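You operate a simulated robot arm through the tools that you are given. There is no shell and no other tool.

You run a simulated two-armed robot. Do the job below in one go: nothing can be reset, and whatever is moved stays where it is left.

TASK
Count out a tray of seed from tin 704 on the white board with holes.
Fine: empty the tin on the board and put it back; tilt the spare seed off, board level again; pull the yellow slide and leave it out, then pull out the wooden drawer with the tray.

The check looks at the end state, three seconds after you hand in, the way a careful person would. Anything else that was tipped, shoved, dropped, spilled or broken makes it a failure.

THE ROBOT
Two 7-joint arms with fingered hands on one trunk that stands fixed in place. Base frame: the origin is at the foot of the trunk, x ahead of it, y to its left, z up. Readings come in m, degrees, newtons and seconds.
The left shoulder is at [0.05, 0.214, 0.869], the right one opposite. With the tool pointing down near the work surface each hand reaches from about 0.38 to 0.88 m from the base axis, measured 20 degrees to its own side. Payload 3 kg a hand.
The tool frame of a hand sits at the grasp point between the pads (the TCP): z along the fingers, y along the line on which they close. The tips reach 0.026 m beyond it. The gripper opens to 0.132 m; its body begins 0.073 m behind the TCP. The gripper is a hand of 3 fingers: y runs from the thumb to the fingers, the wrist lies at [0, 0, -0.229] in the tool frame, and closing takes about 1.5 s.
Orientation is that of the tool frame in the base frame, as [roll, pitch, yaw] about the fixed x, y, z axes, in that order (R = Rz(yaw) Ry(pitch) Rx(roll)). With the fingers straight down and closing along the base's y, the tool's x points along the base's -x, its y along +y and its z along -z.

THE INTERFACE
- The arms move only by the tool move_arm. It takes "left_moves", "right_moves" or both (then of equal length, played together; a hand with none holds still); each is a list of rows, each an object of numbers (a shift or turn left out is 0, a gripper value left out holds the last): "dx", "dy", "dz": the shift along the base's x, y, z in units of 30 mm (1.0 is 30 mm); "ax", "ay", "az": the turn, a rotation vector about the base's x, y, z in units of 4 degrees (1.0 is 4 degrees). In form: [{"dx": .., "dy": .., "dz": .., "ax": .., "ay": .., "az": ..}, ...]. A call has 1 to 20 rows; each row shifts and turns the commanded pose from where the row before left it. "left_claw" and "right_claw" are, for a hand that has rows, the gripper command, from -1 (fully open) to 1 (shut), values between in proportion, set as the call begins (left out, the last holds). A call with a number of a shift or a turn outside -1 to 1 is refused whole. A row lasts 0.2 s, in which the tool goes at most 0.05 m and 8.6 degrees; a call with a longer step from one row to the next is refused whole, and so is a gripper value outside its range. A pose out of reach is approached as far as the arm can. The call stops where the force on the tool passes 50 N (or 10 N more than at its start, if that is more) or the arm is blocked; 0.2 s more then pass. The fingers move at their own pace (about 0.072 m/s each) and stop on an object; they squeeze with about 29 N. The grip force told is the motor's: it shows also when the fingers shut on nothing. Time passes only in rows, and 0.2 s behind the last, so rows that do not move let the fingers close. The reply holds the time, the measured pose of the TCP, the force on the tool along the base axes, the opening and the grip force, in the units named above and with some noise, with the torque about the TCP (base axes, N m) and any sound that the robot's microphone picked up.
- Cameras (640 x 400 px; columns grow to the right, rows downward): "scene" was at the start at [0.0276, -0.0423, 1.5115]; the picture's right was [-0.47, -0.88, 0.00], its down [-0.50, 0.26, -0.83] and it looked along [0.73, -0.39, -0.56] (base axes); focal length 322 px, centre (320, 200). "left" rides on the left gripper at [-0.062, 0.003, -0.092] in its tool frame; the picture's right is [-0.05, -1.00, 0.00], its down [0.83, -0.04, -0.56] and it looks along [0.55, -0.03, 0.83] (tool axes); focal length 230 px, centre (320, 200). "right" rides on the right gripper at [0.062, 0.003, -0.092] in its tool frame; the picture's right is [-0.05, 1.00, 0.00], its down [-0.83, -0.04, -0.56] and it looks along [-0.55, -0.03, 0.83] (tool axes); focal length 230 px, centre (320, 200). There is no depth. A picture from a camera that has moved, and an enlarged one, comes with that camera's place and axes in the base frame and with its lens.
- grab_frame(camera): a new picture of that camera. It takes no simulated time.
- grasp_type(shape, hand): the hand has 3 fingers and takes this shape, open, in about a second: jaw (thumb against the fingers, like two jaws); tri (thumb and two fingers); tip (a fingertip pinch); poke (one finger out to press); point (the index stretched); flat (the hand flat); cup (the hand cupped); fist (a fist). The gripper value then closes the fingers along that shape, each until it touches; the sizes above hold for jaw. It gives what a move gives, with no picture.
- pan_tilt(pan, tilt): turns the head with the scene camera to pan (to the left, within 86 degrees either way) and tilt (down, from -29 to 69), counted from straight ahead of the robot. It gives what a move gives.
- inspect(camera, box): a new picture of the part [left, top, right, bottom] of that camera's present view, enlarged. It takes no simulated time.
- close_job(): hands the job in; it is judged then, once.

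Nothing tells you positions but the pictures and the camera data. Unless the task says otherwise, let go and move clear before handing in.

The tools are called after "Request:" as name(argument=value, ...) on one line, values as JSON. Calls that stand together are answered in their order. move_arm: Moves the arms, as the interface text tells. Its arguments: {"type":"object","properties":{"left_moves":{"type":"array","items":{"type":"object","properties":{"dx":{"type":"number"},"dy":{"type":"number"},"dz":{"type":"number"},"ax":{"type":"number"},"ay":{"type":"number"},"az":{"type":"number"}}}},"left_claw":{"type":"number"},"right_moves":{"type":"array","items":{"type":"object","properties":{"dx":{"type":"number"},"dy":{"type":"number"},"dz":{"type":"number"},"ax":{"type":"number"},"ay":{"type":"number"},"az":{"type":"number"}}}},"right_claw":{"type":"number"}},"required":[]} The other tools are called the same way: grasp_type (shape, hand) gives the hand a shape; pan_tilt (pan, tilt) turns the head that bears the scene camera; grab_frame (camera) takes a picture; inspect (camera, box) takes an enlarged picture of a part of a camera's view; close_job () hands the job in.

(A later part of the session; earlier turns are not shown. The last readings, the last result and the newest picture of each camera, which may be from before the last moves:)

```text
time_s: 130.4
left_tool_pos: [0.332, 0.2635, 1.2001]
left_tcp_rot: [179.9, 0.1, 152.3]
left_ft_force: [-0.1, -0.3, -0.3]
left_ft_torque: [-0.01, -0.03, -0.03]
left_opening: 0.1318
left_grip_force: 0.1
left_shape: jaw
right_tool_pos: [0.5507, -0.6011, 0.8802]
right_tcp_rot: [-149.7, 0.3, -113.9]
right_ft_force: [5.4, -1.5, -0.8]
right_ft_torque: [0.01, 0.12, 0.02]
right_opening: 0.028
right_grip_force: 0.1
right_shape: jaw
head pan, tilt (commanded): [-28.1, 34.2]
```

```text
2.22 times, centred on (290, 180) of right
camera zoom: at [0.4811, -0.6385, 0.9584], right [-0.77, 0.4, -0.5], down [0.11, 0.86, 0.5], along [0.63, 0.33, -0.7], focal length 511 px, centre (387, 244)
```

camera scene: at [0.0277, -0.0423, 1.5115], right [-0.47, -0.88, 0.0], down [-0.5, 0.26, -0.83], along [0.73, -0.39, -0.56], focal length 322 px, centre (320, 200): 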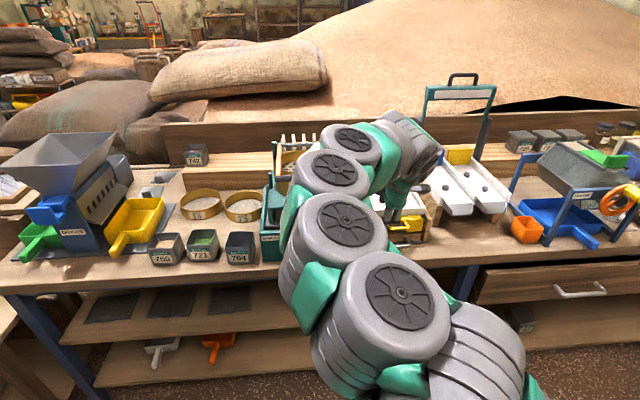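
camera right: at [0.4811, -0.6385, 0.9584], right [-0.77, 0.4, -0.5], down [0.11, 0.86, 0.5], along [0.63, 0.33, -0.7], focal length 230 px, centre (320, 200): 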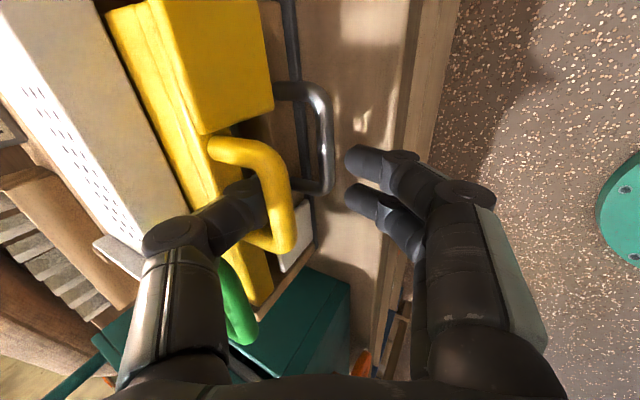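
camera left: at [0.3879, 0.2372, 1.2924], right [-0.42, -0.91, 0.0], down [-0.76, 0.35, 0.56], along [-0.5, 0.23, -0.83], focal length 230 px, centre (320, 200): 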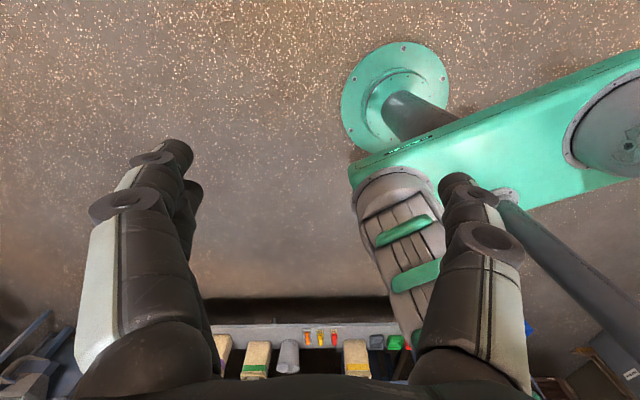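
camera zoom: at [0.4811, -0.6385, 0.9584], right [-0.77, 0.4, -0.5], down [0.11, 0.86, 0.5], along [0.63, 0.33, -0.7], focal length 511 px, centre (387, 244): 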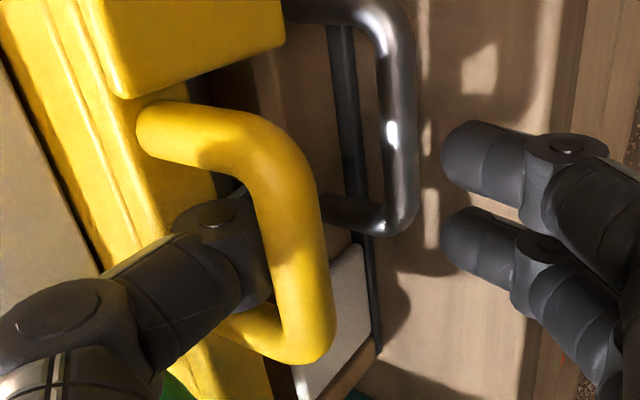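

Request:
move_arm(right_moves=[{"dx": 0.185, "dy": -0.082, "dz": 0.117}, {"dx": 0.185, "dy": -0.082, "dz": 0.117}, {}])

Request:
inspect(camera="right", box=[180, 90, 400, 270])

```text
time_s: 131.2
left_tool_pos: [0.332, 0.2641, 1.2015]
left_tcp_rot: [180.0, 0.0, 152.3]
left_ft_force: [-0.9, 0.0, 0.0]
left_ft_torque: [0.02, 0.0, -0.02]
left_opening: 0.1323
left_grip_force: 0.0
left_shape: jaw
right_tool_pos: [0.5628, -0.606, 0.8866]
right_tcp_rot: [-149.8, 0.2, -113.8]
right_ft_force: [-0.3, 0.0, 0.1]
right_ft_torque: [-0.01, -0.02, -0.02]
right_opening: 0.0261
right_grip_force: 0.0
right_shape: jaw
head pan, tilt (commanded): [-28.1, 34.2]
```

```text
2.22 times, centred on (290, 180) of right
camera zoom: at [0.4924, -0.643, 0.9656], right [-0.77, 0.4, -0.5], down [0.11, 0.86, 0.5], along [0.63, 0.33, -0.7], focal length 511 px, centre (387, 244)
```

zoom: 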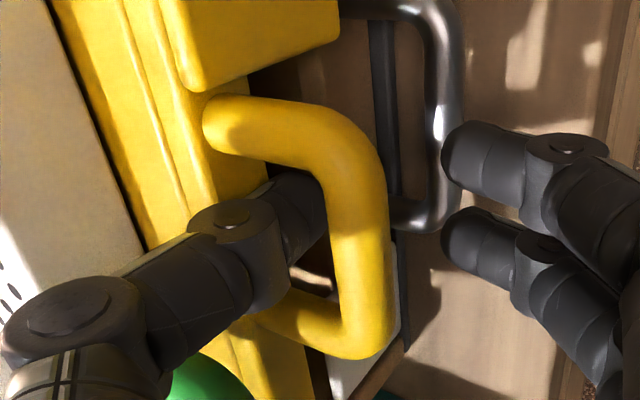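

Request:
move_arm(right_claw=0.48, right_moves=[{}, {}])

Request:
move_arm(right_moves=[{"dx": -0.077, "dy": 0.034, "dz": 0.144}, {"dx": -0.115, "dy": 0.051, "dz": 0.216}, {"dx": -0.23, "dy": 0.102, "dz": 0.432}, {"dx": -0.23, "dy": 0.102, "dz": 0.432}, {"dx": -0.23, "dy": 0.102, "dz": 0.432}, {}])

Request:
grab_frame(camera="right")

Request:
inspect(camera="right", box=[60, 0, 380, 220])

```text
time_s: 131.8
left_tool_pos: [0.3325, 0.2632, 1.2023]
left_tcp_rot: [180.0, 0.1, 152.3]
left_ft_force: [-0.6, -0.8, -0.5]
left_ft_torque: [0.02, -0.01, 0.01]
left_opening: 0.132
left_grip_force: 0.1
left_shape: jaw
right_tool_pos: [0.562, -0.6061, 0.8872]
right_tcp_rot: [-149.8, 0.2, -113.8]
right_ft_force: [-0.5, -0.6, -0.5]
right_ft_torque: [0.06, 0.02, 0.01]
right_opening: 0.0334
right_grip_force: 0.0
right_shape: jaw
head pan, tilt (commanded): [-28.1, 34.2]
```

```text
time_s: 133.2
left_tool_pos: [0.3318, 0.2634, 1.201]
left_tcp_rot: [180.0, -0.1, 152.3]
left_ft_force: [0.2, 0.0, 0.3]
left_ft_torque: [0.01, -0.01, -0.02]
left_opening: 0.1318
left_grip_force: 0.0
left_shape: jaw
right_tool_pos: [0.5362, -0.594, 0.9363]
right_tcp_rot: [-149.7, 0.2, -113.9]
right_ft_force: [-0.6, 0.4, 0.3]
right_ft_torque: [-0.01, 0.0, -0.01]
right_opening: 0.034
right_grip_force: 0.1
right_shape: jaw
head pan, tilt (commanded): [-28.1, 34.2]
```

```text
taken
camera right: at [0.4665, -0.6315, 1.0149], right [-0.77, 0.4, -0.5], down [0.11, 0.86, 0.5], along [0.63, 0.33, -0.7], focal length 230 px, centre (320, 200)
```

right: 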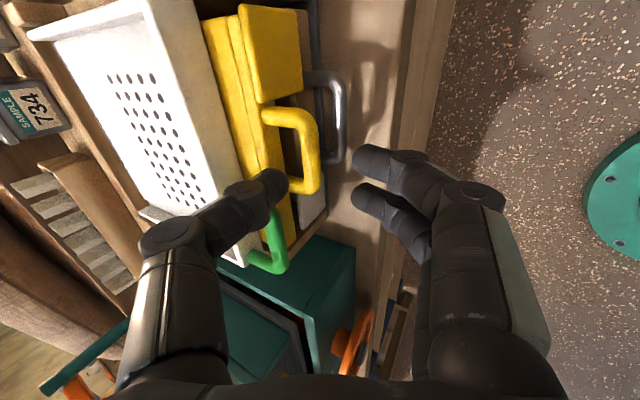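

```text
1.82 times, centred on (220, 110) of right
camera zoom: at [0.4665, -0.6315, 1.0149], right [-0.77, 0.4, -0.5], down [0.11, 0.86, 0.5], along [0.63, 0.33, -0.7], focal length 418 px, centre (502, 364)
```

zoom: 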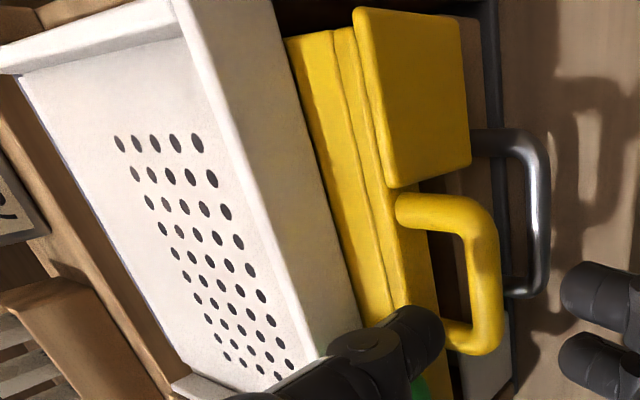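

The holes are empty, so the seed has dropped; the slide stays out. For the drawer I'll grip its dark U-handle across both legs from the front, so I back off and turn the hand 90° in free space, opening to about 98 mm.

Request:
move_arm(right_moves=[{"dx": -0.307, "dy": 0.136, "dz": 0.576}, {"dx": -0.307, "dy": 0.136, "dz": 0.576}, {"dx": -0.307, "dy": 0.136, "dz": 0.576}, {"dx": -0.307, "dy": 0.136, "dz": 0.576}, {"dx": -0.307, "dy": 0.136, "dz": 0.576}, {"ax": 0.4651, "ay": -0.2518, "az": -0.8251}, {"ax": 0.4651, "ay": -0.2518, "az": -0.8251}, {"ax": 0.4651, "ay": -0.2518, "az": -0.8251}, {"ax": 0.4651, "ay": -0.2518, "az": -0.8251}, {"ax": 0.4651, "ay": -0.2518, "az": -0.8251}, {"ax": 0.4651, "ay": -0.2518, "az": -0.8251}, {"ax": 0.4651, "ay": -0.2518, "az": -0.8251}, {"ax": 0.4651, "ay": -0.2518, "az": -0.8251}, {"ax": 0.4651, "ay": -0.2518, "az": -0.8251}, {"ax": 0.4651, "ay": -0.2518, "az": -0.8251}, {"ax": 0.4651, "ay": -0.2518, "az": -0.8251}, {"ax": 0.4651, "ay": -0.2518, "az": -0.8251}])

Request:
move_arm(right_claw=-0.485, right_moves=[{"ax": 0.4651, "ay": -0.2518, "az": -0.8251}, {"ax": 0.4651, "ay": -0.2518, "az": -0.8251}, {"ax": 0.4651, "ay": -0.2518, "az": -0.8251}, {"ax": 0.4651, "ay": -0.2518, "az": -0.8251}, {"ax": 0.4651, "ay": -0.2518, "az": -0.8251}, {"ax": 0.4651, "ay": -0.2518, "az": -0.8251}, {"ax": 0.4651, "ay": -0.2518, "az": -0.8251}, {"ax": 0.4651, "ay": -0.2518, "az": -0.8251}, {"ax": 0.4651, "ay": -0.2518, "az": -0.8251}, {"ax": 0.4651, "ay": -0.2518, "az": -0.8251}, {"ax": 0.4651, "ay": -0.2518, "az": -0.8251}, {}])

Request:
grab_frame(camera="right")

Request:
grab_frame(camera="scene")

```text
time_s: 136.8
left_tool_pos: [0.3322, 0.2628, 1.2015]
left_tcp_rot: [-180.0, -0.1, 152.3]
left_ft_force: [0.1, 1.1, -0.4]
left_ft_torque: [-0.02, 0.01, 0.01]
left_opening: 0.132
left_grip_force: 0.0
left_shape: jaw
right_tool_pos: [0.4904, -0.5736, 1.0232]
right_tcp_rot: [-156.9, 24.2, -155.8]
right_ft_force: [0.0, 0.1, -0.1]
right_ft_torque: [0.02, 0.01, 0.01]
right_opening: 0.0342
right_grip_force: 0.0
right_shape: jaw
head pan, tilt (commanded): [-28.1, 34.2]
```

```text
time_s: 139.4
left_tool_pos: [0.331, 0.2633, 1.2003]
left_tcp_rot: [-180.0, -0.1, 152.3]
left_ft_force: [-0.7, 0.7, -0.5]
left_ft_torque: [0.01, -0.01, 0.01]
left_opening: 0.1321
left_grip_force: 0.0
left_shape: jaw
right_tool_pos: [0.4915, -0.5736, 1.0242]
right_tcp_rot: [179.9, 35.3, 155.9]
right_ft_force: [0.4, 0.9, 0.7]
right_ft_torque: [-0.02, -0.01, 0.03]
right_opening: 0.0976
right_grip_force: 0.1
right_shape: jaw
head pan, tilt (commanded): [-28.1, 34.2]
```

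```text
taken
camera right: at [0.3973, -0.5285, 1.0637], right [0.45, 0.89, 0.03], down [0.31, -0.19, 0.93], along [0.84, -0.41, -0.36], focal length 230 px, centre (320, 200)
```

right: 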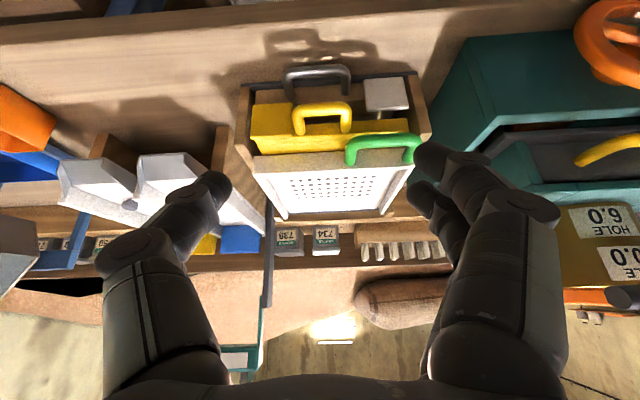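

```text
taken
camera scene: at [0.0276, -0.0423, 1.5115], right [-0.47, -0.88, 0.0], down [-0.5, 0.26, -0.83], along [0.73, -0.39, -0.56], focal length 322 px, centre (320, 200)
```

scene: 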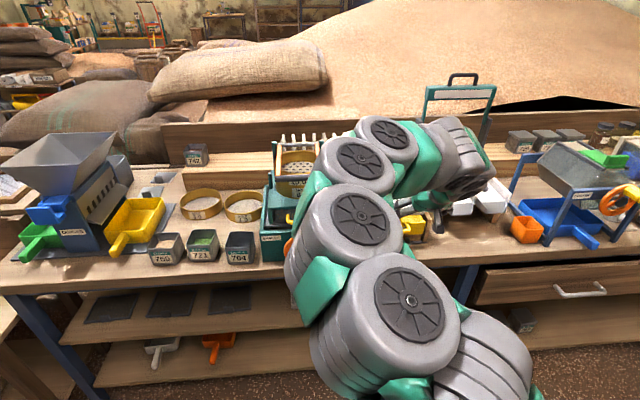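

Request:
inspect(camera="right", box=[230, 50, 440, 230])

Request:
inspect(camera="right", box=[250, 50, 370, 150])

```text
2.22 times, centred on (335, 140) of right
camera zoom: at [0.3973, -0.5285, 1.0637], right [0.45, 0.89, 0.03], down [0.31, -0.19, 0.93], along [0.84, -0.41, -0.36], focal length 511 px, centre (287, 333)
```

zoom: 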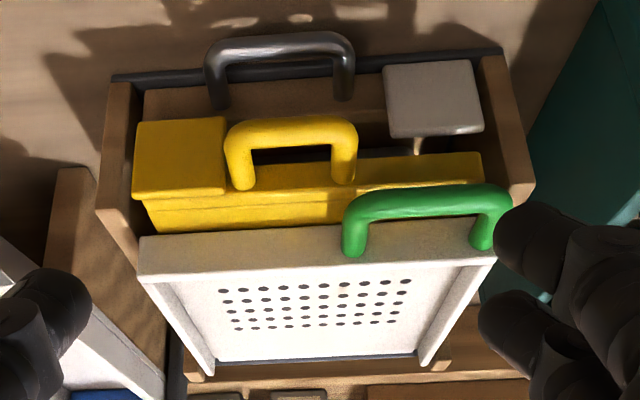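

```text
4.00 times, centred on (310, 100) of right
camera zoom: at [0.3973, -0.5285, 1.0637], right [0.45, 0.89, 0.03], down [0.31, -0.19, 0.93], along [0.84, -0.41, -0.36], focal length 920 px, centre (360, 600)
```

zoom: 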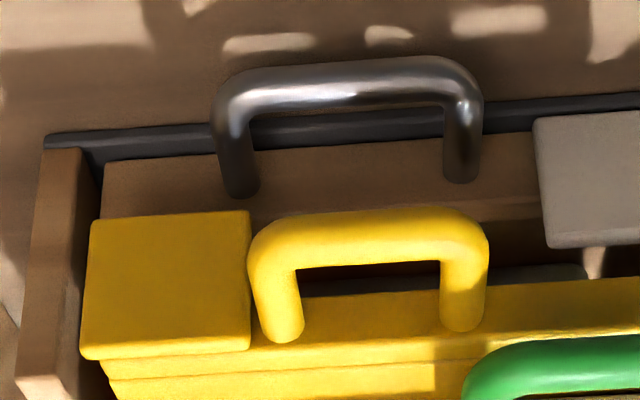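

Clear front view: the drawer handle's bar is at about f 0.776 m forward, z≈0.822, about 80 mm wide, and nothing blocks a grip from outside its legs. I'll narrow the opening slightly and move in along the finger direction, also checking the holes.

Request:
inspect(camera="right", box=[265, 160, 415, 220])

Request:
move_arm(right_claw=-0.4, right_moves=[{"dx": 0.208, "dy": -0.12, "dz": -0.689}, {"dx": 0.208, "dy": -0.12, "dz": -0.689}, {"dx": 0.208, "dy": -0.12, "dz": -0.689}, {"dx": 0.208, "dy": -0.12, "dz": -0.689}, {"dx": 0.208, "dy": -0.12, "dz": -0.689}, {"dx": 0.262, "dy": -0.1167, "dz": -0.41}, {"dx": 0.262, "dy": -0.1167, "dz": -0.41}, {"dx": 0.262, "dy": -0.1167, "dz": -0.41}, {}])

Request:
grab_frame(camera="right")

Request:
grab_frame(camera="scene")

```text
4.27 times, centred on (340, 190) of right
camera zoom: at [0.3973, -0.5285, 1.0637], right [0.45, 0.89, 0.03], down [0.31, -0.19, 0.93], along [0.84, -0.41, -0.36], focal length 982 px, centre (235, 243)
```

zoom: 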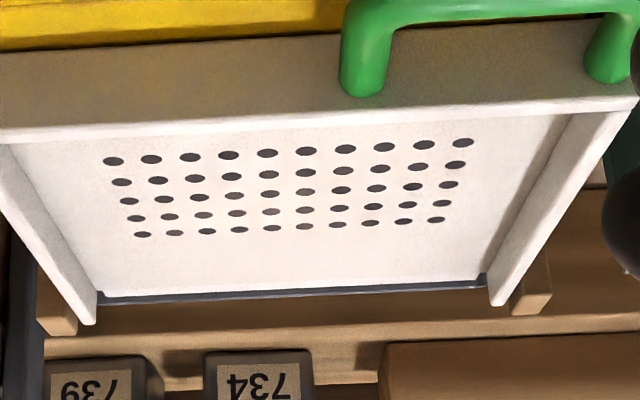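

```text
time_s: 141.4
left_tool_pos: [0.3316, 0.2638, 1.2005]
left_tcp_rot: [-180.0, 0.1, 152.2]
left_ft_force: [0.3, 0.0, -0.4]
left_ft_torque: [0.0, -0.03, 0.02]
left_opening: 0.1318
left_grip_force: 0.1
left_shape: jaw
right_tool_pos: [0.5461, -0.6024, 0.884]
right_tcp_rot: [-180.0, 35.3, 156.0]
right_ft_force: [-0.1, 0.0, -0.8]
right_ft_torque: [-0.02, 0.0, -0.02]
right_opening: 0.0929
right_grip_force: 0.1
right_shape: jaw
head pan, tilt (commanded): [-28.1, 34.2]
```

```text
taken
camera right: at [0.4524, -0.5581, 0.9239], right [0.45, 0.89, 0.03], down [0.31, -0.18, 0.93], along [0.84, -0.41, -0.36], focal length 230 px, centre (320, 200)
```

right: 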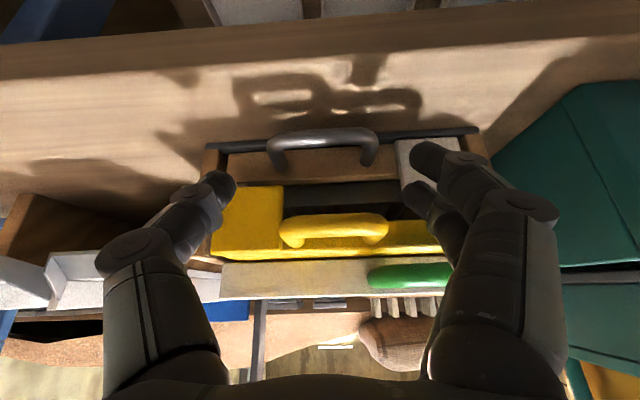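

```text
taken
camera scene: at [0.0277, -0.0423, 1.5115], right [-0.47, -0.88, 0.0], down [-0.5, 0.26, -0.83], along [0.73, -0.39, -0.56], focal length 322 px, centre (320, 200)
```

scene: 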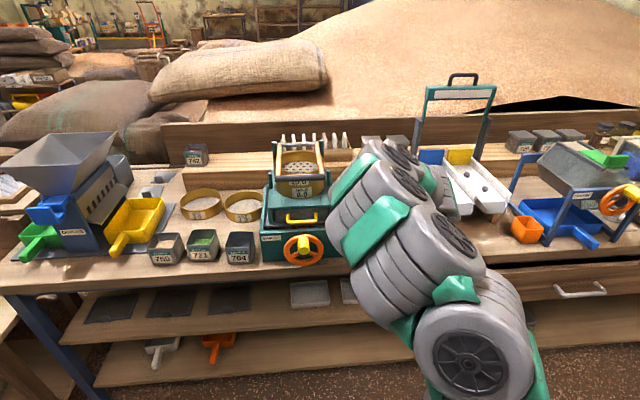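

Request:
move_arm(right_moves=[{"dx": 0.262, "dy": -0.115, "dz": -0.4}, {"dx": 0.262, "dy": -0.115, "dz": -0.4}, {}])

Request:
grab_frame(camera="right")

Request:
inspect(camera="right", box=[180, 80, 460, 270])

```text
time_s: 142.2
left_tool_pos: [0.3316, 0.2626, 1.2019]
left_tcp_rot: [-180.0, 0.0, 152.2]
left_ft_force: [0.4, 0.5, -1.3]
left_ft_torque: [-0.01, 0.0, 0.01]
left_opening: 0.132
left_grip_force: 0.1
left_shape: jaw
right_tool_pos: [0.5614, -0.6099, 0.8609]
right_tcp_rot: [-180.0, 35.2, 155.9]
right_ft_force: [-0.6, -0.1, -0.3]
right_ft_torque: [0.02, -0.03, 0.03]
right_opening: 0.0922
right_grip_force: 0.1
right_shape: jaw
head pan, tilt (commanded): [-28.1, 34.2]
```

```text
taken
camera right: at [0.4683, -0.5658, 0.9008], right [0.45, 0.89, 0.03], down [0.31, -0.19, 0.93], along [0.84, -0.41, -0.36], focal length 230 px, centre (320, 200)
```

right: 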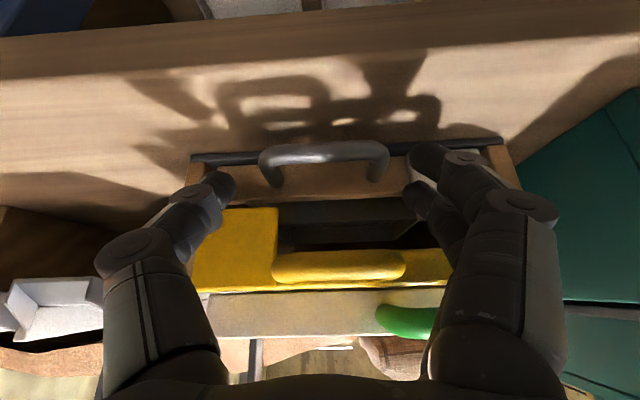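

```text
2.11 times, centred on (320, 175) of right
camera zoom: at [0.4683, -0.5658, 0.9008], right [0.45, 0.89, 0.03], down [0.31, -0.19, 0.93], along [0.84, -0.41, -0.36], focal length 484 px, centre (320, 253)
```

zoom: 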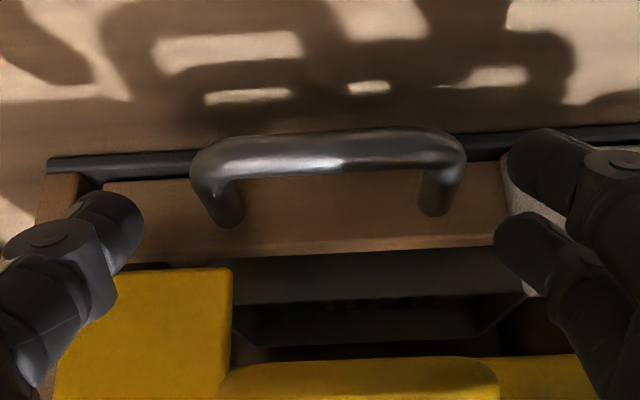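

Request:
move_arm(right_moves=[{"dx": 0.248, "dy": -0.058, "dz": -0.362}, {"dx": 0.248, "dy": -0.058, "dz": -0.362}, {}])

Request:
grab_frame(camera="right")

Request:
inspect(camera="right", box=[180, 80, 460, 270])

```text
time_s: 143.0
left_tool_pos: [0.3313, 0.2632, 1.2018]
left_tcp_rot: [180.0, -0.1, 152.3]
left_ft_force: [-0.1, -0.3, 0.0]
left_ft_torque: [0.01, -0.03, -0.01]
left_opening: 0.1321
left_grip_force: 0.1
left_shape: jaw
right_tool_pos: [0.5757, -0.6124, 0.8389]
right_tcp_rot: [179.9, 35.3, 155.9]
right_ft_force: [0.6, 0.7, 0.1]
right_ft_torque: [0.0, 0.01, 0.01]
right_opening: 0.0925
right_grip_force: 0.1
right_shape: jaw
head pan, tilt (commanded): [-28.1, 34.2]
```

```text
taken
camera right: at [0.4827, -0.5679, 0.8788], right [0.45, 0.89, 0.03], down [0.31, -0.18, 0.93], along [0.84, -0.41, -0.36], focal length 230 px, centre (320, 200)
```

right: 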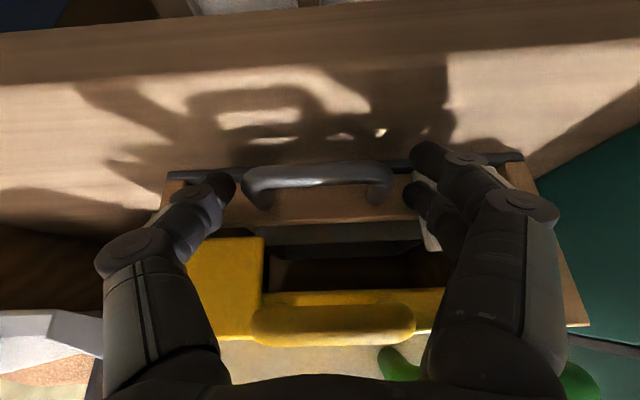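

```text
2.11 times, centred on (320, 175) of right
camera zoom: at [0.4827, -0.5679, 0.8788], right [0.45, 0.89, 0.03], down [0.31, -0.18, 0.93], along [0.84, -0.41, -0.36], focal length 484 px, centre (320, 253)
```

zoom: 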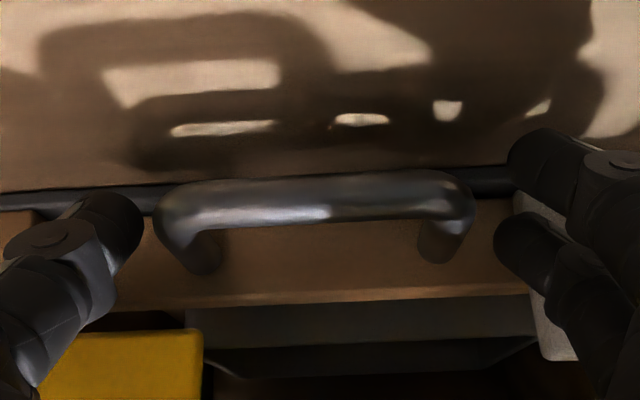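

Thumb and fingers are just outside the two legs of the drawer handle. Closing on it.

Request:
move_arm(right_claw=1, right_moves=[{}, {}, {}, {}, {}, {}])

Request:
inspect(camera="right", box=[180, 80, 460, 270])

```text
time_s: 144.4
left_tool_pos: [0.3323, 0.2632, 1.2009]
left_tcp_rot: [-179.9, 0.0, 152.3]
left_ft_force: [-0.6, -0.4, -0.1]
left_ft_torque: [0.05, -0.02, 0.0]
left_opening: 0.1316
left_grip_force: 0.1
left_shape: jaw
right_tool_pos: [0.5761, -0.6126, 0.8388]
right_tcp_rot: [179.9, 35.1, 156.0]
right_ft_force: [-3.1, -1.0, -2.4]
right_ft_torque: [-0.09, 0.03, 0.16]
right_opening: 0.0734
right_grip_force: 28.8
right_shape: jaw
head pan, tilt (commanded): [-28.1, 34.2]
```

```text
2.11 times, centred on (320, 175) of right
camera zoom: at [0.4822, -0.5681, 0.8786], right [0.45, 0.89, 0.03], down [0.31, -0.18, 0.93], along [0.84, -0.41, -0.36], focal length 484 px, centre (320, 253)
```

zoom: 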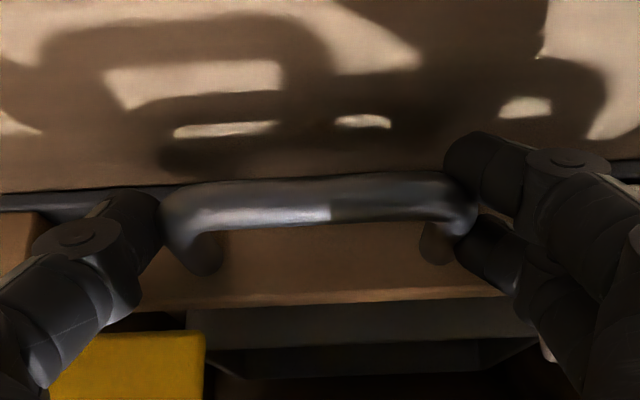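

Firm grip on the drawer handle. Pulling straight toward the robot, gently first.

Request:
move_arm(right_moves=[{"dx": -0.12, "dy": 0.0534}, {"dx": -0.2, "dy": 0.089}, {"dx": -0.24, "dy": 0.107}, {"dx": -0.24, "dy": 0.107}, {}])

Request:
grab_frame(camera="right")

Request:
inspect(camera="right", box=[180, 80, 460, 270])

```text
time_s: 145.6
left_tool_pos: [0.332, 0.262, 1.2009]
left_tcp_rot: [180.0, 0.0, 152.3]
left_ft_force: [-0.1, 0.0, -0.4]
left_ft_torque: [0.03, -0.03, 0.0]
left_opening: 0.132
left_grip_force: 0.0
left_shape: jaw
right_tool_pos: [0.5515, -0.6021, 0.8383]
right_tcp_rot: [180.0, 35.2, 156.0]
right_ft_force: [-2.2, -4.7, 5.0]
right_ft_torque: [-0.22, -0.08, 0.1]
right_opening: 0.0719
right_grip_force: 28.5
right_shape: jaw
head pan, tilt (commanded): [-28.1, 34.2]
```

```text
taken
camera right: at [0.4578, -0.5571, 0.878], right [0.45, 0.89, 0.03], down [0.31, -0.18, 0.93], along [0.84, -0.41, -0.36], focal length 230 px, centre (320, 200)
```

right: 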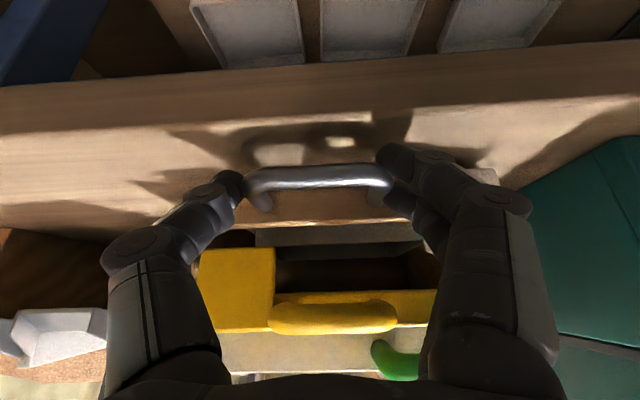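

```text
2.11 times, centred on (320, 175) of right
camera zoom: at [0.4578, -0.5571, 0.878], right [0.45, 0.89, 0.03], down [0.31, -0.18, 0.93], along [0.84, -0.41, -0.36], focal length 484 px, centre (320, 253)
```

zoom: 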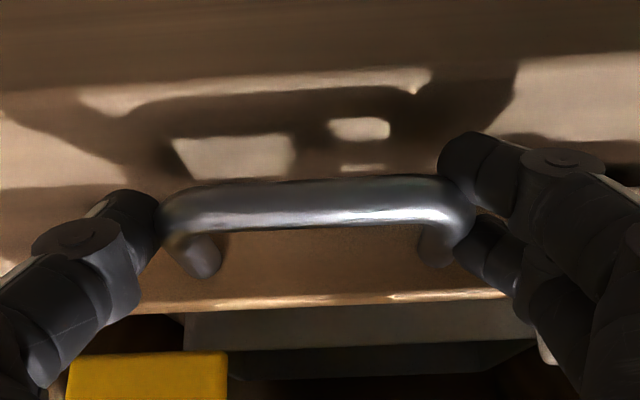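

The drawer slides out with the hand. I'll keep pulling, steepening the hand as it comes nearer.

Request:
move_arm(right_moves=[{"dx": -0.26, "dy": 0.116, "dz": 0.006, "ax": 0.2034, "ay": 0.4568}, {"dx": -0.26, "dy": 0.116, "dz": 0.006, "ax": 0.2034, "ay": 0.4568}, {"dx": -0.26, "dy": 0.116, "dz": 0.006, "ax": 0.2034, "ay": 0.4568}, {"dx": -0.26, "dy": 0.116, "dz": 0.006, "ax": 0.2034, "ay": 0.4568}, {"dx": -0.26, "dy": 0.116, "dz": 0.006, "ax": 0.2034, "ay": 0.4568}, {}])

Request:
grab_frame(camera="right")

Request:
grab_frame(camera="scene")

```text
time_s: 147.0
left_tool_pos: [0.3313, 0.2627, 1.2003]
left_tcp_rot: [-180.0, 0.0, 152.3]
left_ft_force: [-0.2, -0.2, 0.7]
left_ft_torque: [0.05, -0.02, -0.04]
left_opening: 0.1319
left_grip_force: 0.1
left_shape: jaw
right_tool_pos: [0.5117, -0.5838, 0.8402]
right_tcp_rot: [-179.9, 25.3, 156.0]
right_ft_force: [-1.4, -6.2, 6.7]
right_ft_torque: [-0.25, -0.24, 0.2]
right_opening: 0.071
right_grip_force: 29.1
right_shape: jaw
head pan, tilt (commanded): [-28.1, 34.2]
```

```text
taken
camera right: at [0.4274, -0.5433, 0.8967], right [0.45, 0.89, 0.02], down [0.45, -0.25, 0.86], along [0.77, -0.38, -0.52], focal length 230 px, centre (320, 200)
```

right: 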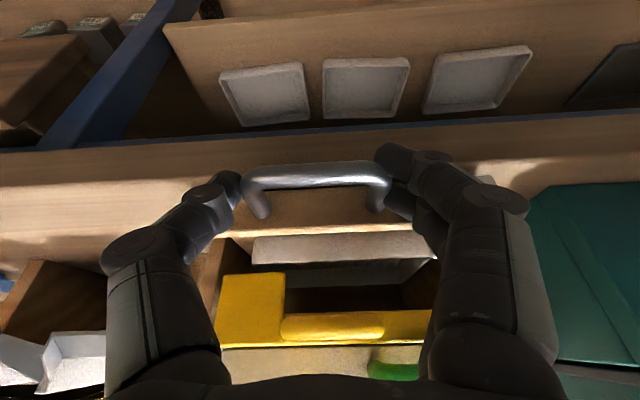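

```text
taken
camera scene: at [0.0276, -0.0423, 1.5115], right [-0.47, -0.88, 0.0], down [-0.5, 0.26, -0.83], along [0.73, -0.39, -0.56], focal length 322 px, centre (320, 200)
```

scene: 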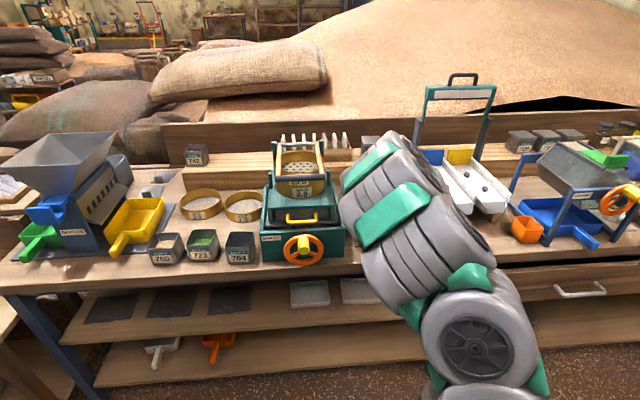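

Request:
move_arm(right_moves=[{"dx": -0.26, "dy": 0.116, "ax": 0.2034, "ay": 0.4568, "dz": 0.01}, {"dx": -0.26, "dy": 0.116, "ax": 0.2034, "ay": 0.4568, "dz": 0.01}, {"dx": -0.26, "dy": 0.116, "ax": 0.2034, "ay": 0.4568, "dz": 0.01}, {"dx": -0.26, "dy": 0.116, "ax": 0.2034, "ay": 0.4568, "dz": 0.01}, {"dx": -0.26, "dy": 0.116, "ax": 0.2034, "ay": 0.4568, "dz": 0.01}, {}])

Request:
grab_frame(camera="right")

Request:
inspect(camera="right", box=[180, 130, 480, 400])

```text
time_s: 148.4
left_tool_pos: [0.3318, 0.2633, 1.2002]
left_tcp_rot: [180.0, 0.0, 152.2]
left_ft_force: [0.5, 0.9, -0.3]
left_ft_torque: [-0.02, 0.0, 0.0]
left_opening: 0.1321
left_grip_force: 0.1
left_shape: jaw
right_tool_pos: [0.4728, -0.5668, 0.8398]
right_tcp_rot: [-179.9, 15.2, 155.8]
right_ft_force: [-3.7, -6.2, 1.3]
right_ft_torque: [-0.22, -0.25, 0.23]
right_opening: 0.071
right_grip_force: 28.5
right_shape: jaw
head pan, tilt (commanded): [-28.1, 34.2]
```

```text
taken
camera right: at [0.3979, -0.5308, 0.9133], right [0.45, 0.89, 0.01], down [0.58, -0.31, 0.75], along [0.68, -0.33, -0.66], focal length 230 px, centre (320, 200)
```

right: 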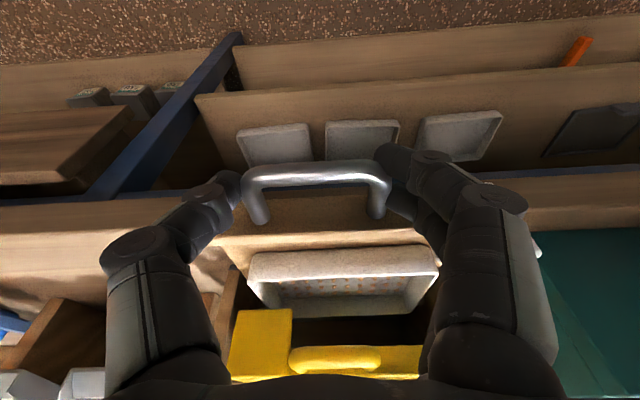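

```text
1.48 times, centred on (330, 265) of right
camera zoom: at [0.3979, -0.5308, 0.9133], right [0.45, 0.89, 0.01], down [0.58, -0.31, 0.75], along [0.68, -0.33, -0.66], focal length 341 px, centre (305, 104)
```

zoom: 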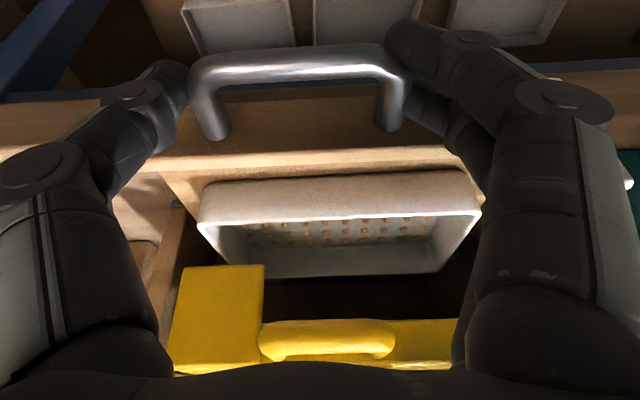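

The seeds are visible on the tray in the drawer. I'll continue pulling until the drawer is well out.

Request:
move_arm(right_moves=[{"dx": -0.26, "dy": 0.116, "ax": 0.2034, "ay": 0.4568, "dz": 0.006}, {"dx": -0.26, "dy": 0.116, "ax": 0.2034, "ay": 0.4568, "dz": 0.006}, {"dx": -0.26, "dy": 0.116, "ax": 0.2034, "ay": 0.4568, "dz": 0.006}, {"dx": -0.26, "dy": 0.116, "ax": 0.2034, "ay": 0.4568, "dz": 0.006}, {}])

Request:
grab_frame(camera="right")

Request:
grab_frame(camera="scene")

```text
time_s: 149.6
left_tool_pos: [0.3322, 0.2631, 1.2009]
left_tcp_rot: [180.0, 0.0, 152.3]
left_ft_force: [-0.3, 0.1, -0.2]
left_ft_torque: [-0.02, 0.03, -0.01]
left_opening: 0.1319
left_grip_force: 0.0
left_shape: jaw
right_tool_pos: [0.4405, -0.5535, 0.8427]
right_tcp_rot: [-179.9, 7.2, 156.0]
right_ft_force: [-3.1, -5.6, -7.0]
right_ft_torque: [-0.16, -0.22, 0.28]
right_opening: 0.0701
right_grip_force: 29.1
right_shape: jaw
head pan, tilt (commanded): [-28.1, 34.2]
```

```text
taken
camera right: at [0.3759, -0.5212, 0.9256], right [0.45, 0.89, 0.0], down [0.67, -0.35, 0.65], along [0.58, -0.29, -0.76], focal length 230 px, centre (320, 200)
```

right: 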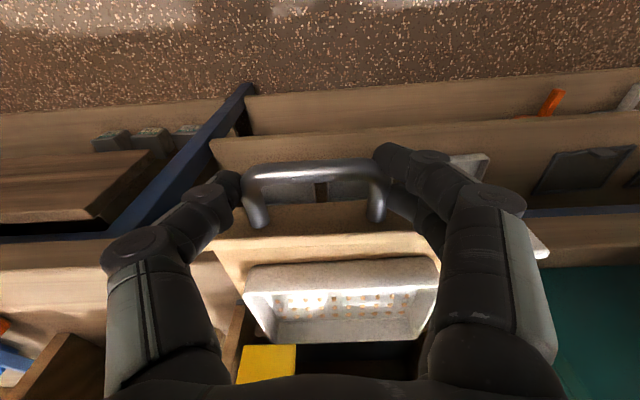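

```text
taken
camera scene: at [0.0277, -0.0425, 1.5115], right [-0.47, -0.88, 0.0], down [-0.5, 0.27, -0.83], along [0.73, -0.39, -0.56], focal length 322 px, centre (320, 200)
```

scene: 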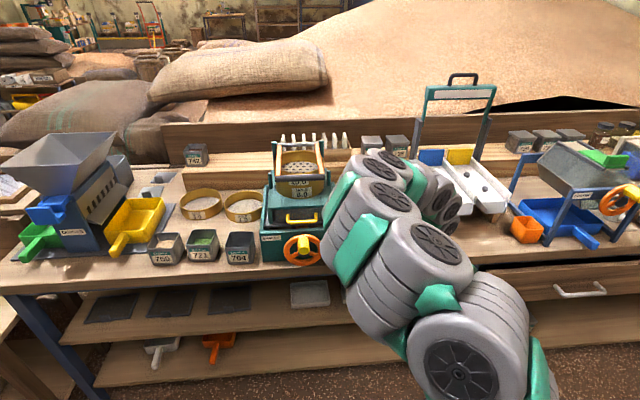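

Request:
move_arm(right_moves=[{"dx": -0.13, "dy": 0.058, "dz": -0.03}, {"dx": -0.13, "dy": 0.058, "dz": -0.03}, {}])

Request:
grab_frame(camera="right")

Request:
inspect(camera="right", box=[180, 180, 480, 400])

```text
time_s: 150.4
left_tool_pos: [0.3315, 0.2632, 1.201]
left_tcp_rot: [179.9, 0.0, 152.3]
left_ft_force: [-0.7, 0.1, -0.4]
left_ft_torque: [0.01, 0.0, 0.0]
left_opening: 0.1319
left_grip_force: 0.0
left_shape: jaw
right_tool_pos: [0.4324, -0.5501, 0.8398]
right_tcp_rot: [-179.9, 7.4, 156.0]
right_ft_force: [-2.7, -7.2, 9.7]
right_ft_torque: [-0.35, -0.14, 0.21]
right_opening: 0.07
right_grip_force: 28.1
right_shape: jaw
head pan, tilt (commanded): [-28.1, 34.2]
```

```text
taken
camera right: at [0.3689, -0.5179, 0.9238], right [0.45, 0.89, 0.0], down [0.67, -0.34, 0.66], along [0.59, -0.29, -0.75], focal length 230 px, centre (320, 200)
```

right: 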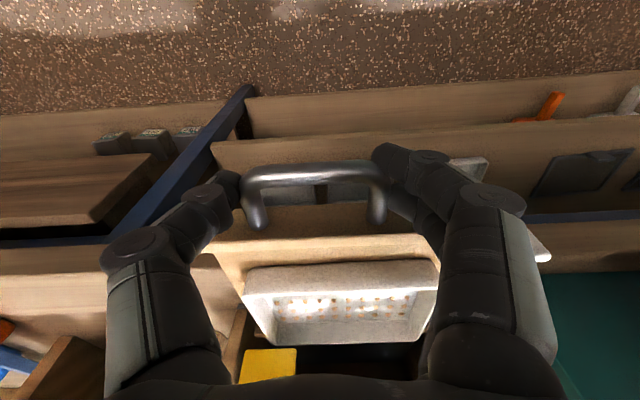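

```text
1.82 times, centred on (330, 290) of right
camera zoom: at [0.3689, -0.5179, 0.9238], right [0.45, 0.89, 0.0], down [0.67, -0.34, 0.66], along [0.59, -0.29, -0.75], focal length 418 px, centre (302, 36)
```

zoom: 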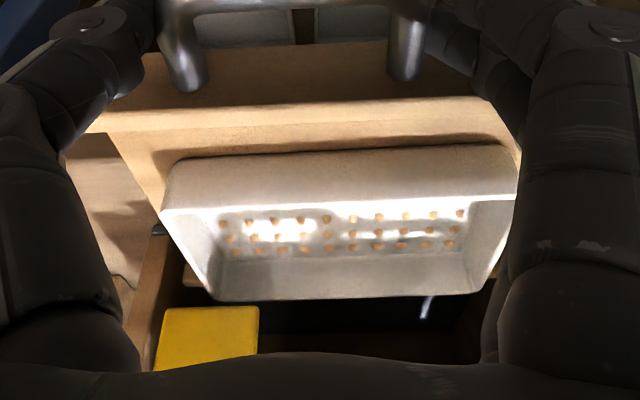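

Request:
move_arm(right_moves=[{"dx": -0.2, "dy": 0.089, "dz": 0.02}, {"dx": -0.2, "dy": 0.089, "dz": 0.02}, {}])

Request:
inspect(camera="right", box=[180, 180, 480, 400])

Request:
grab_frame(camera="scene")

```text
time_s: 151.2
left_tool_pos: [0.3319, 0.2634, 1.2011]
left_tcp_rot: [-180.0, 0.0, 152.3]
left_ft_force: [0.1, -1.0, 0.2]
left_ft_torque: [-0.01, 0.02, -0.04]
left_opening: 0.1317
left_grip_force: 0.0
left_shape: jaw
right_tool_pos: [0.4213, -0.544, 0.8403]
right_tcp_rot: [-179.9, 7.2, 156.0]
right_ft_force: [2.0, -14.5, -9.3]
right_ft_torque: [0.01, -0.07, -0.23]
right_opening: 0.0636
right_grip_force: 29.4
right_shape: jaw
head pan, tilt (commanded): [-28.1, 34.2]
```

```text
1.82 times, centred on (330, 290) of right
camera zoom: at [0.3571, -0.5121, 0.9239], right [0.45, 0.89, 0.0], down [0.67, -0.35, 0.66], along [0.59, -0.29, -0.76], focal length 418 px, centre (302, 36)
```

zoom: 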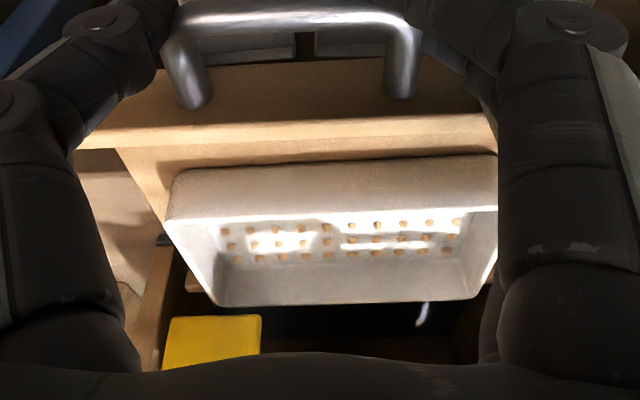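

```text
taken
camera scene: at [0.0278, -0.0426, 1.5115], right [-0.47, -0.88, 0.0], down [-0.5, 0.27, -0.83], along [0.73, -0.39, -0.56], focal length 322 px, centre (320, 200)
```

scene: 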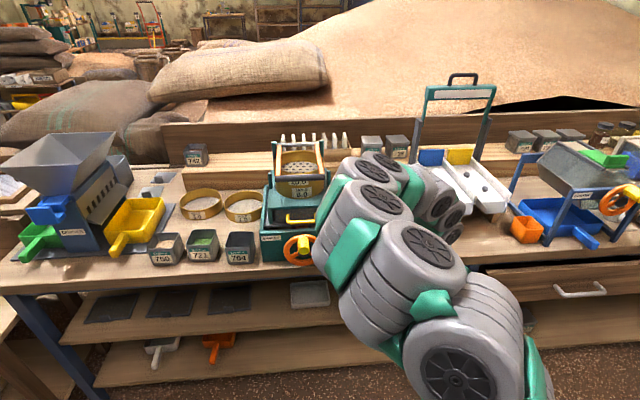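

The drawer has reached its end stop (about 16 cm out) with the tray of seeds in it. Releasing the handle and lifting the hand straight up and away.

Request:
move_arm(right_claw=-0.6, right_moves=[{}, {}, {}, {}, {}, {}])

Request:
grab_frame(camera="right")

```text
time_s: 152.6
left_tool_pos: [0.3321, 0.2638, 1.2006]
left_tcp_rot: [-180.0, 0.1, 152.3]
left_ft_force: [-0.7, -0.1, 0.3]
left_ft_torque: [-0.02, 0.02, 0.01]
left_opening: 0.1319
left_grip_force: 0.0
left_shape: jaw
right_tool_pos: [0.4213, -0.5436, 0.8409]
right_tcp_rot: [-179.9, 7.2, 155.9]
right_ft_force: [-0.1, 0.4, 0.2]
right_ft_torque: [0.0, 0.07, -0.03]
right_opening: 0.1052
right_grip_force: 0.1
right_shape: jaw
head pan, tilt (commanded): [-28.1, 34.2]
```

```text
taken
camera right: at [0.3573, -0.5118, 0.9242], right [0.45, 0.89, 0.0], down [0.67, -0.35, 0.66], along [0.59, -0.29, -0.76], focal length 230 px, centre (320, 200)
```

right: 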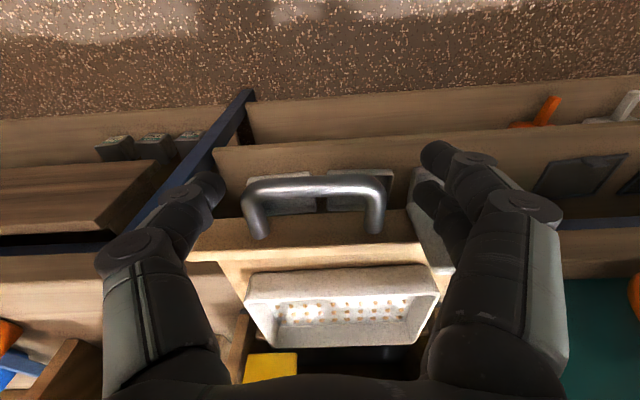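

Request:
move_arm(right_moves=[{"dz": 0.3}, {"dz": 0.6}, {"dz": 0.8}, {"dz": 0.8}, {"dz": 0.8}, {"dz": 0.8}, {"dz": 0.8}, {"dz": 0.8}, {"dz": 0.8}, {"dz": 0.8}, {"dz": 0.8}, {"dz": 0.8}, {}])

Request:
grab_frame(camera="right")

Request:
grab_frame(camera="scene")

```text
time_s: 155.4
left_tool_pos: [0.3311, 0.2645, 1.2009]
left_tcp_rot: [-180.0, -0.1, 152.3]
left_ft_force: [0.3, 0.7, -0.3]
left_ft_torque: [-0.03, 0.01, -0.01]
left_opening: 0.1319
left_grip_force: 0.1
left_shape: jaw
right_tool_pos: [0.4233, -0.5425, 1.1091]
right_tcp_rot: [-179.9, 7.3, 156.1]
right_ft_force: [0.1, 0.3, 0.1]
right_ft_torque: [0.0, 0.01, -0.01]
right_opening: 0.1052
right_grip_force: 0.1
right_shape: jaw
head pan, tilt (commanded): [-28.1, 34.2]
```

```text
taken
camera right: at [0.3573, -0.5104, 1.1923], right [0.45, 0.89, 0.01], down [0.67, -0.35, 0.66], along [0.59, -0.29, -0.76], focal length 230 px, centre (320, 200)
```

right: 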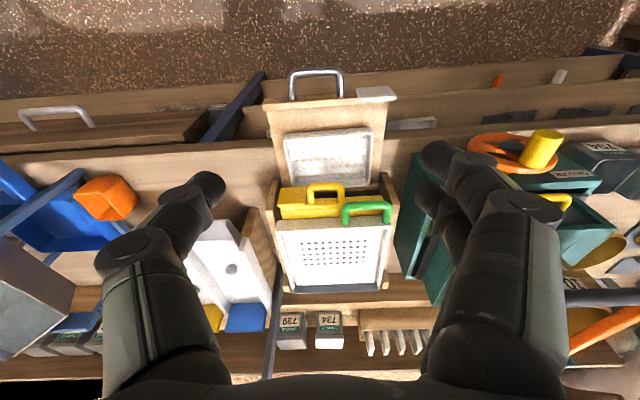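

```text
taken
camera scene: at [0.0276, -0.0423, 1.5115], right [-0.47, -0.88, 0.0], down [-0.5, 0.26, -0.83], along [0.73, -0.39, -0.56], focal length 322 px, centre (320, 200)
```

scene: 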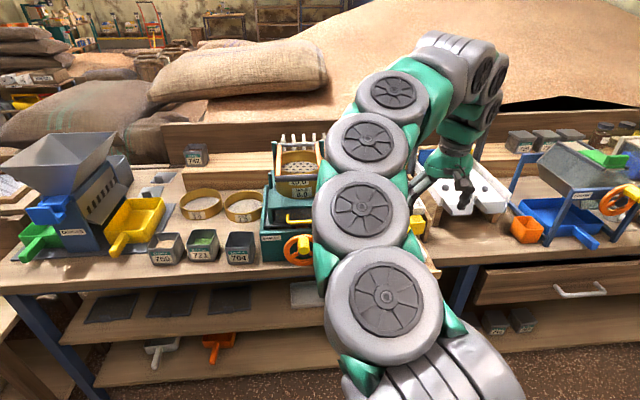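

Request:
move_arm(right_moves=[{"dx": -0.38, "dy": 0.07, "dz": 0.42}, {"dx": -0.38, "dy": 0.07, "dz": 0.42}, {"dx": -0.38, "dy": 0.07, "dz": 0.42}, {"dx": -0.38, "dy": 0.07, "dz": 0.42}, {"dx": -0.38, "dy": 0.07, "dz": 0.42}, {"dx": -0.38, "dy": 0.07, "dz": 0.42}, {"dx": -0.38, "dy": 0.07, "dz": 0.42}, {"dx": -0.38, "dy": 0.07, "dz": 0.42}, {"dx": -0.38, "dy": 0.07, "dz": 0.42}, {"dx": -0.38, "dy": 0.07, "dz": 0.42}, {}])

Request:
grab_frame(camera="scene")

Request:
grab_frame(camera="right")

```text
time_s: 157.8
left_tool_pos: [0.3321, 0.2631, 1.2005]
left_tcp_rot: [-179.9, -0.1, 152.2]
left_ft_force: [-0.5, 0.4, -0.1]
left_ft_torque: [0.0, 0.03, -0.02]
left_opening: 0.1321
left_grip_force: 0.1
left_shape: jaw
right_tool_pos: [0.3077, -0.523, 1.2318]
right_tcp_rot: [-179.9, 7.2, 155.9]
right_ft_force: [0.4, 0.5, -0.3]
right_ft_torque: [-0.02, 0.02, -0.01]
right_opening: 0.1054
right_grip_force: 0.1
right_shape: jaw
head pan, tilt (commanded): [-28.1, 34.2]
```

```text
taken
camera scene: at [0.0276, -0.0423, 1.5115], right [-0.47, -0.88, 0.0], down [-0.5, 0.26, -0.83], along [0.73, -0.39, -0.56], focal length 322 px, centre (320, 200)
```

scene: 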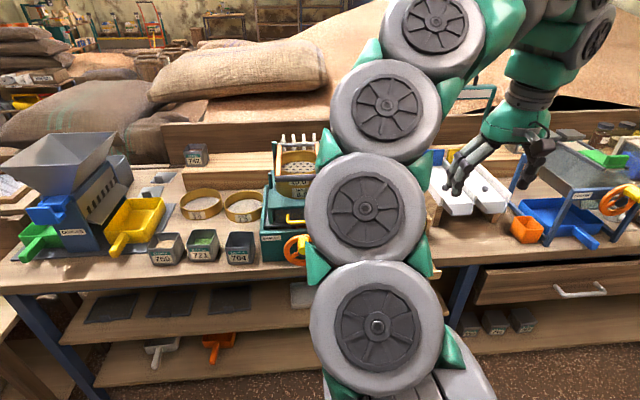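

```text
taken
camera right: at [0.2438, -0.4913, 1.3163], right [0.45, 0.89, 0.0], down [0.67, -0.35, 0.66], along [0.59, -0.29, -0.76], focal length 230 px, centre (320, 200)
```

right: 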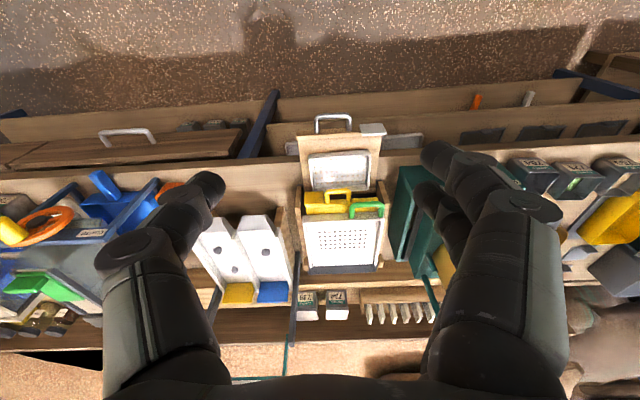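

Request:
inspect(camera="right", box=[280, 100, 420, 290])

Request:
inspect(camera="right", box=[295, 110, 395, 220])

```text
2.11 times, centred on (350, 195) of right
camera zoom: at [0.2438, -0.4913, 1.3163], right [0.45, 0.89, 0.0], down [0.67, -0.35, 0.66], along [0.59, -0.29, -0.76], focal length 484 px, centre (257, 210)
```

zoom: 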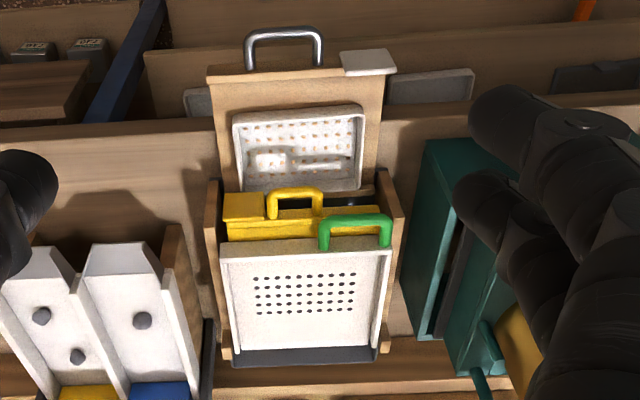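

```text
3.64 times, centred on (345, 165) of right
camera zoom: at [0.2438, -0.4913, 1.3163], right [0.45, 0.89, 0.0], down [0.67, -0.35, 0.66], along [0.59, -0.29, -0.76], focal length 837 px, centre (229, 327)
```

zoom: 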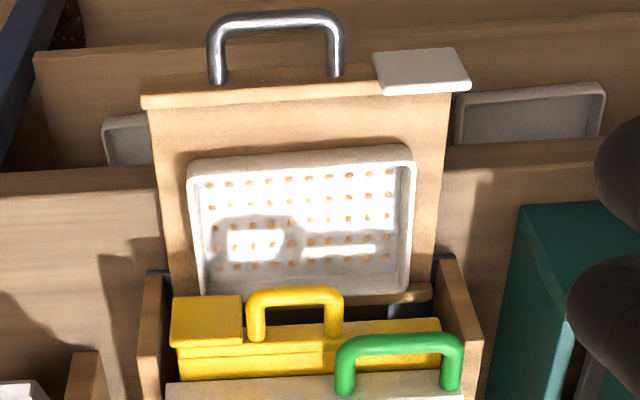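

Request:
move_arm(right_moves=[{"dx": -0.2, "dy": -0.6, "dz": 0.1}, {"dx": -0.2, "dy": -0.6, "dz": 0.1}, {"dx": -0.2, "dy": -0.6, "dz": 0.1}, {"dx": -0.2, "dy": -0.6, "dz": 0.1}, {"dx": -0.2, "dy": -0.6, "dz": 0.1}, {"dx": -0.2, "dy": -0.6, "dz": 0.1}, {"dx": -0.2, "dy": -0.6, "dz": 0.1}, {"dx": -0.2, "dy": -0.6, "dz": 0.1}, {}])

Request:
grab_frame(camera="scene")

```text
time_s: 159.8
left_tool_pos: [0.3311, 0.2635, 1.2006]
left_tcp_rot: [180.0, 0.0, 152.2]
left_ft_force: [-0.6, -0.4, -0.4]
left_ft_torque: [0.04, -0.02, 0.0]
left_opening: 0.1322
left_grip_force: 0.1
left_shape: jaw
right_tool_pos: [0.2608, -0.6664, 1.2588]
right_tcp_rot: [-179.9, 7.2, 156.0]
right_ft_force: [0.3, 0.5, 0.1]
right_ft_torque: [0.07, 0.0, 0.01]
right_opening: 0.1053
right_grip_force: 0.1
right_shape: jaw
head pan, tilt (commanded): [-28.1, 34.2]
```

```text
taken
camera scene: at [0.0276, -0.0423, 1.5115], right [-0.47, -0.88, 0.0], down [-0.5, 0.26, -0.83], along [0.73, -0.39, -0.56], focal length 322 px, centre (320, 200)
```

scene: 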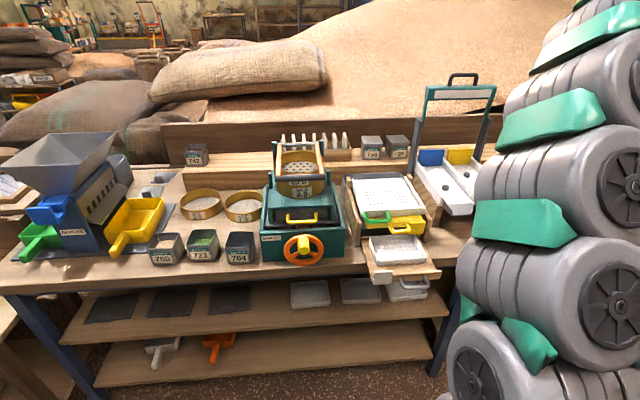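

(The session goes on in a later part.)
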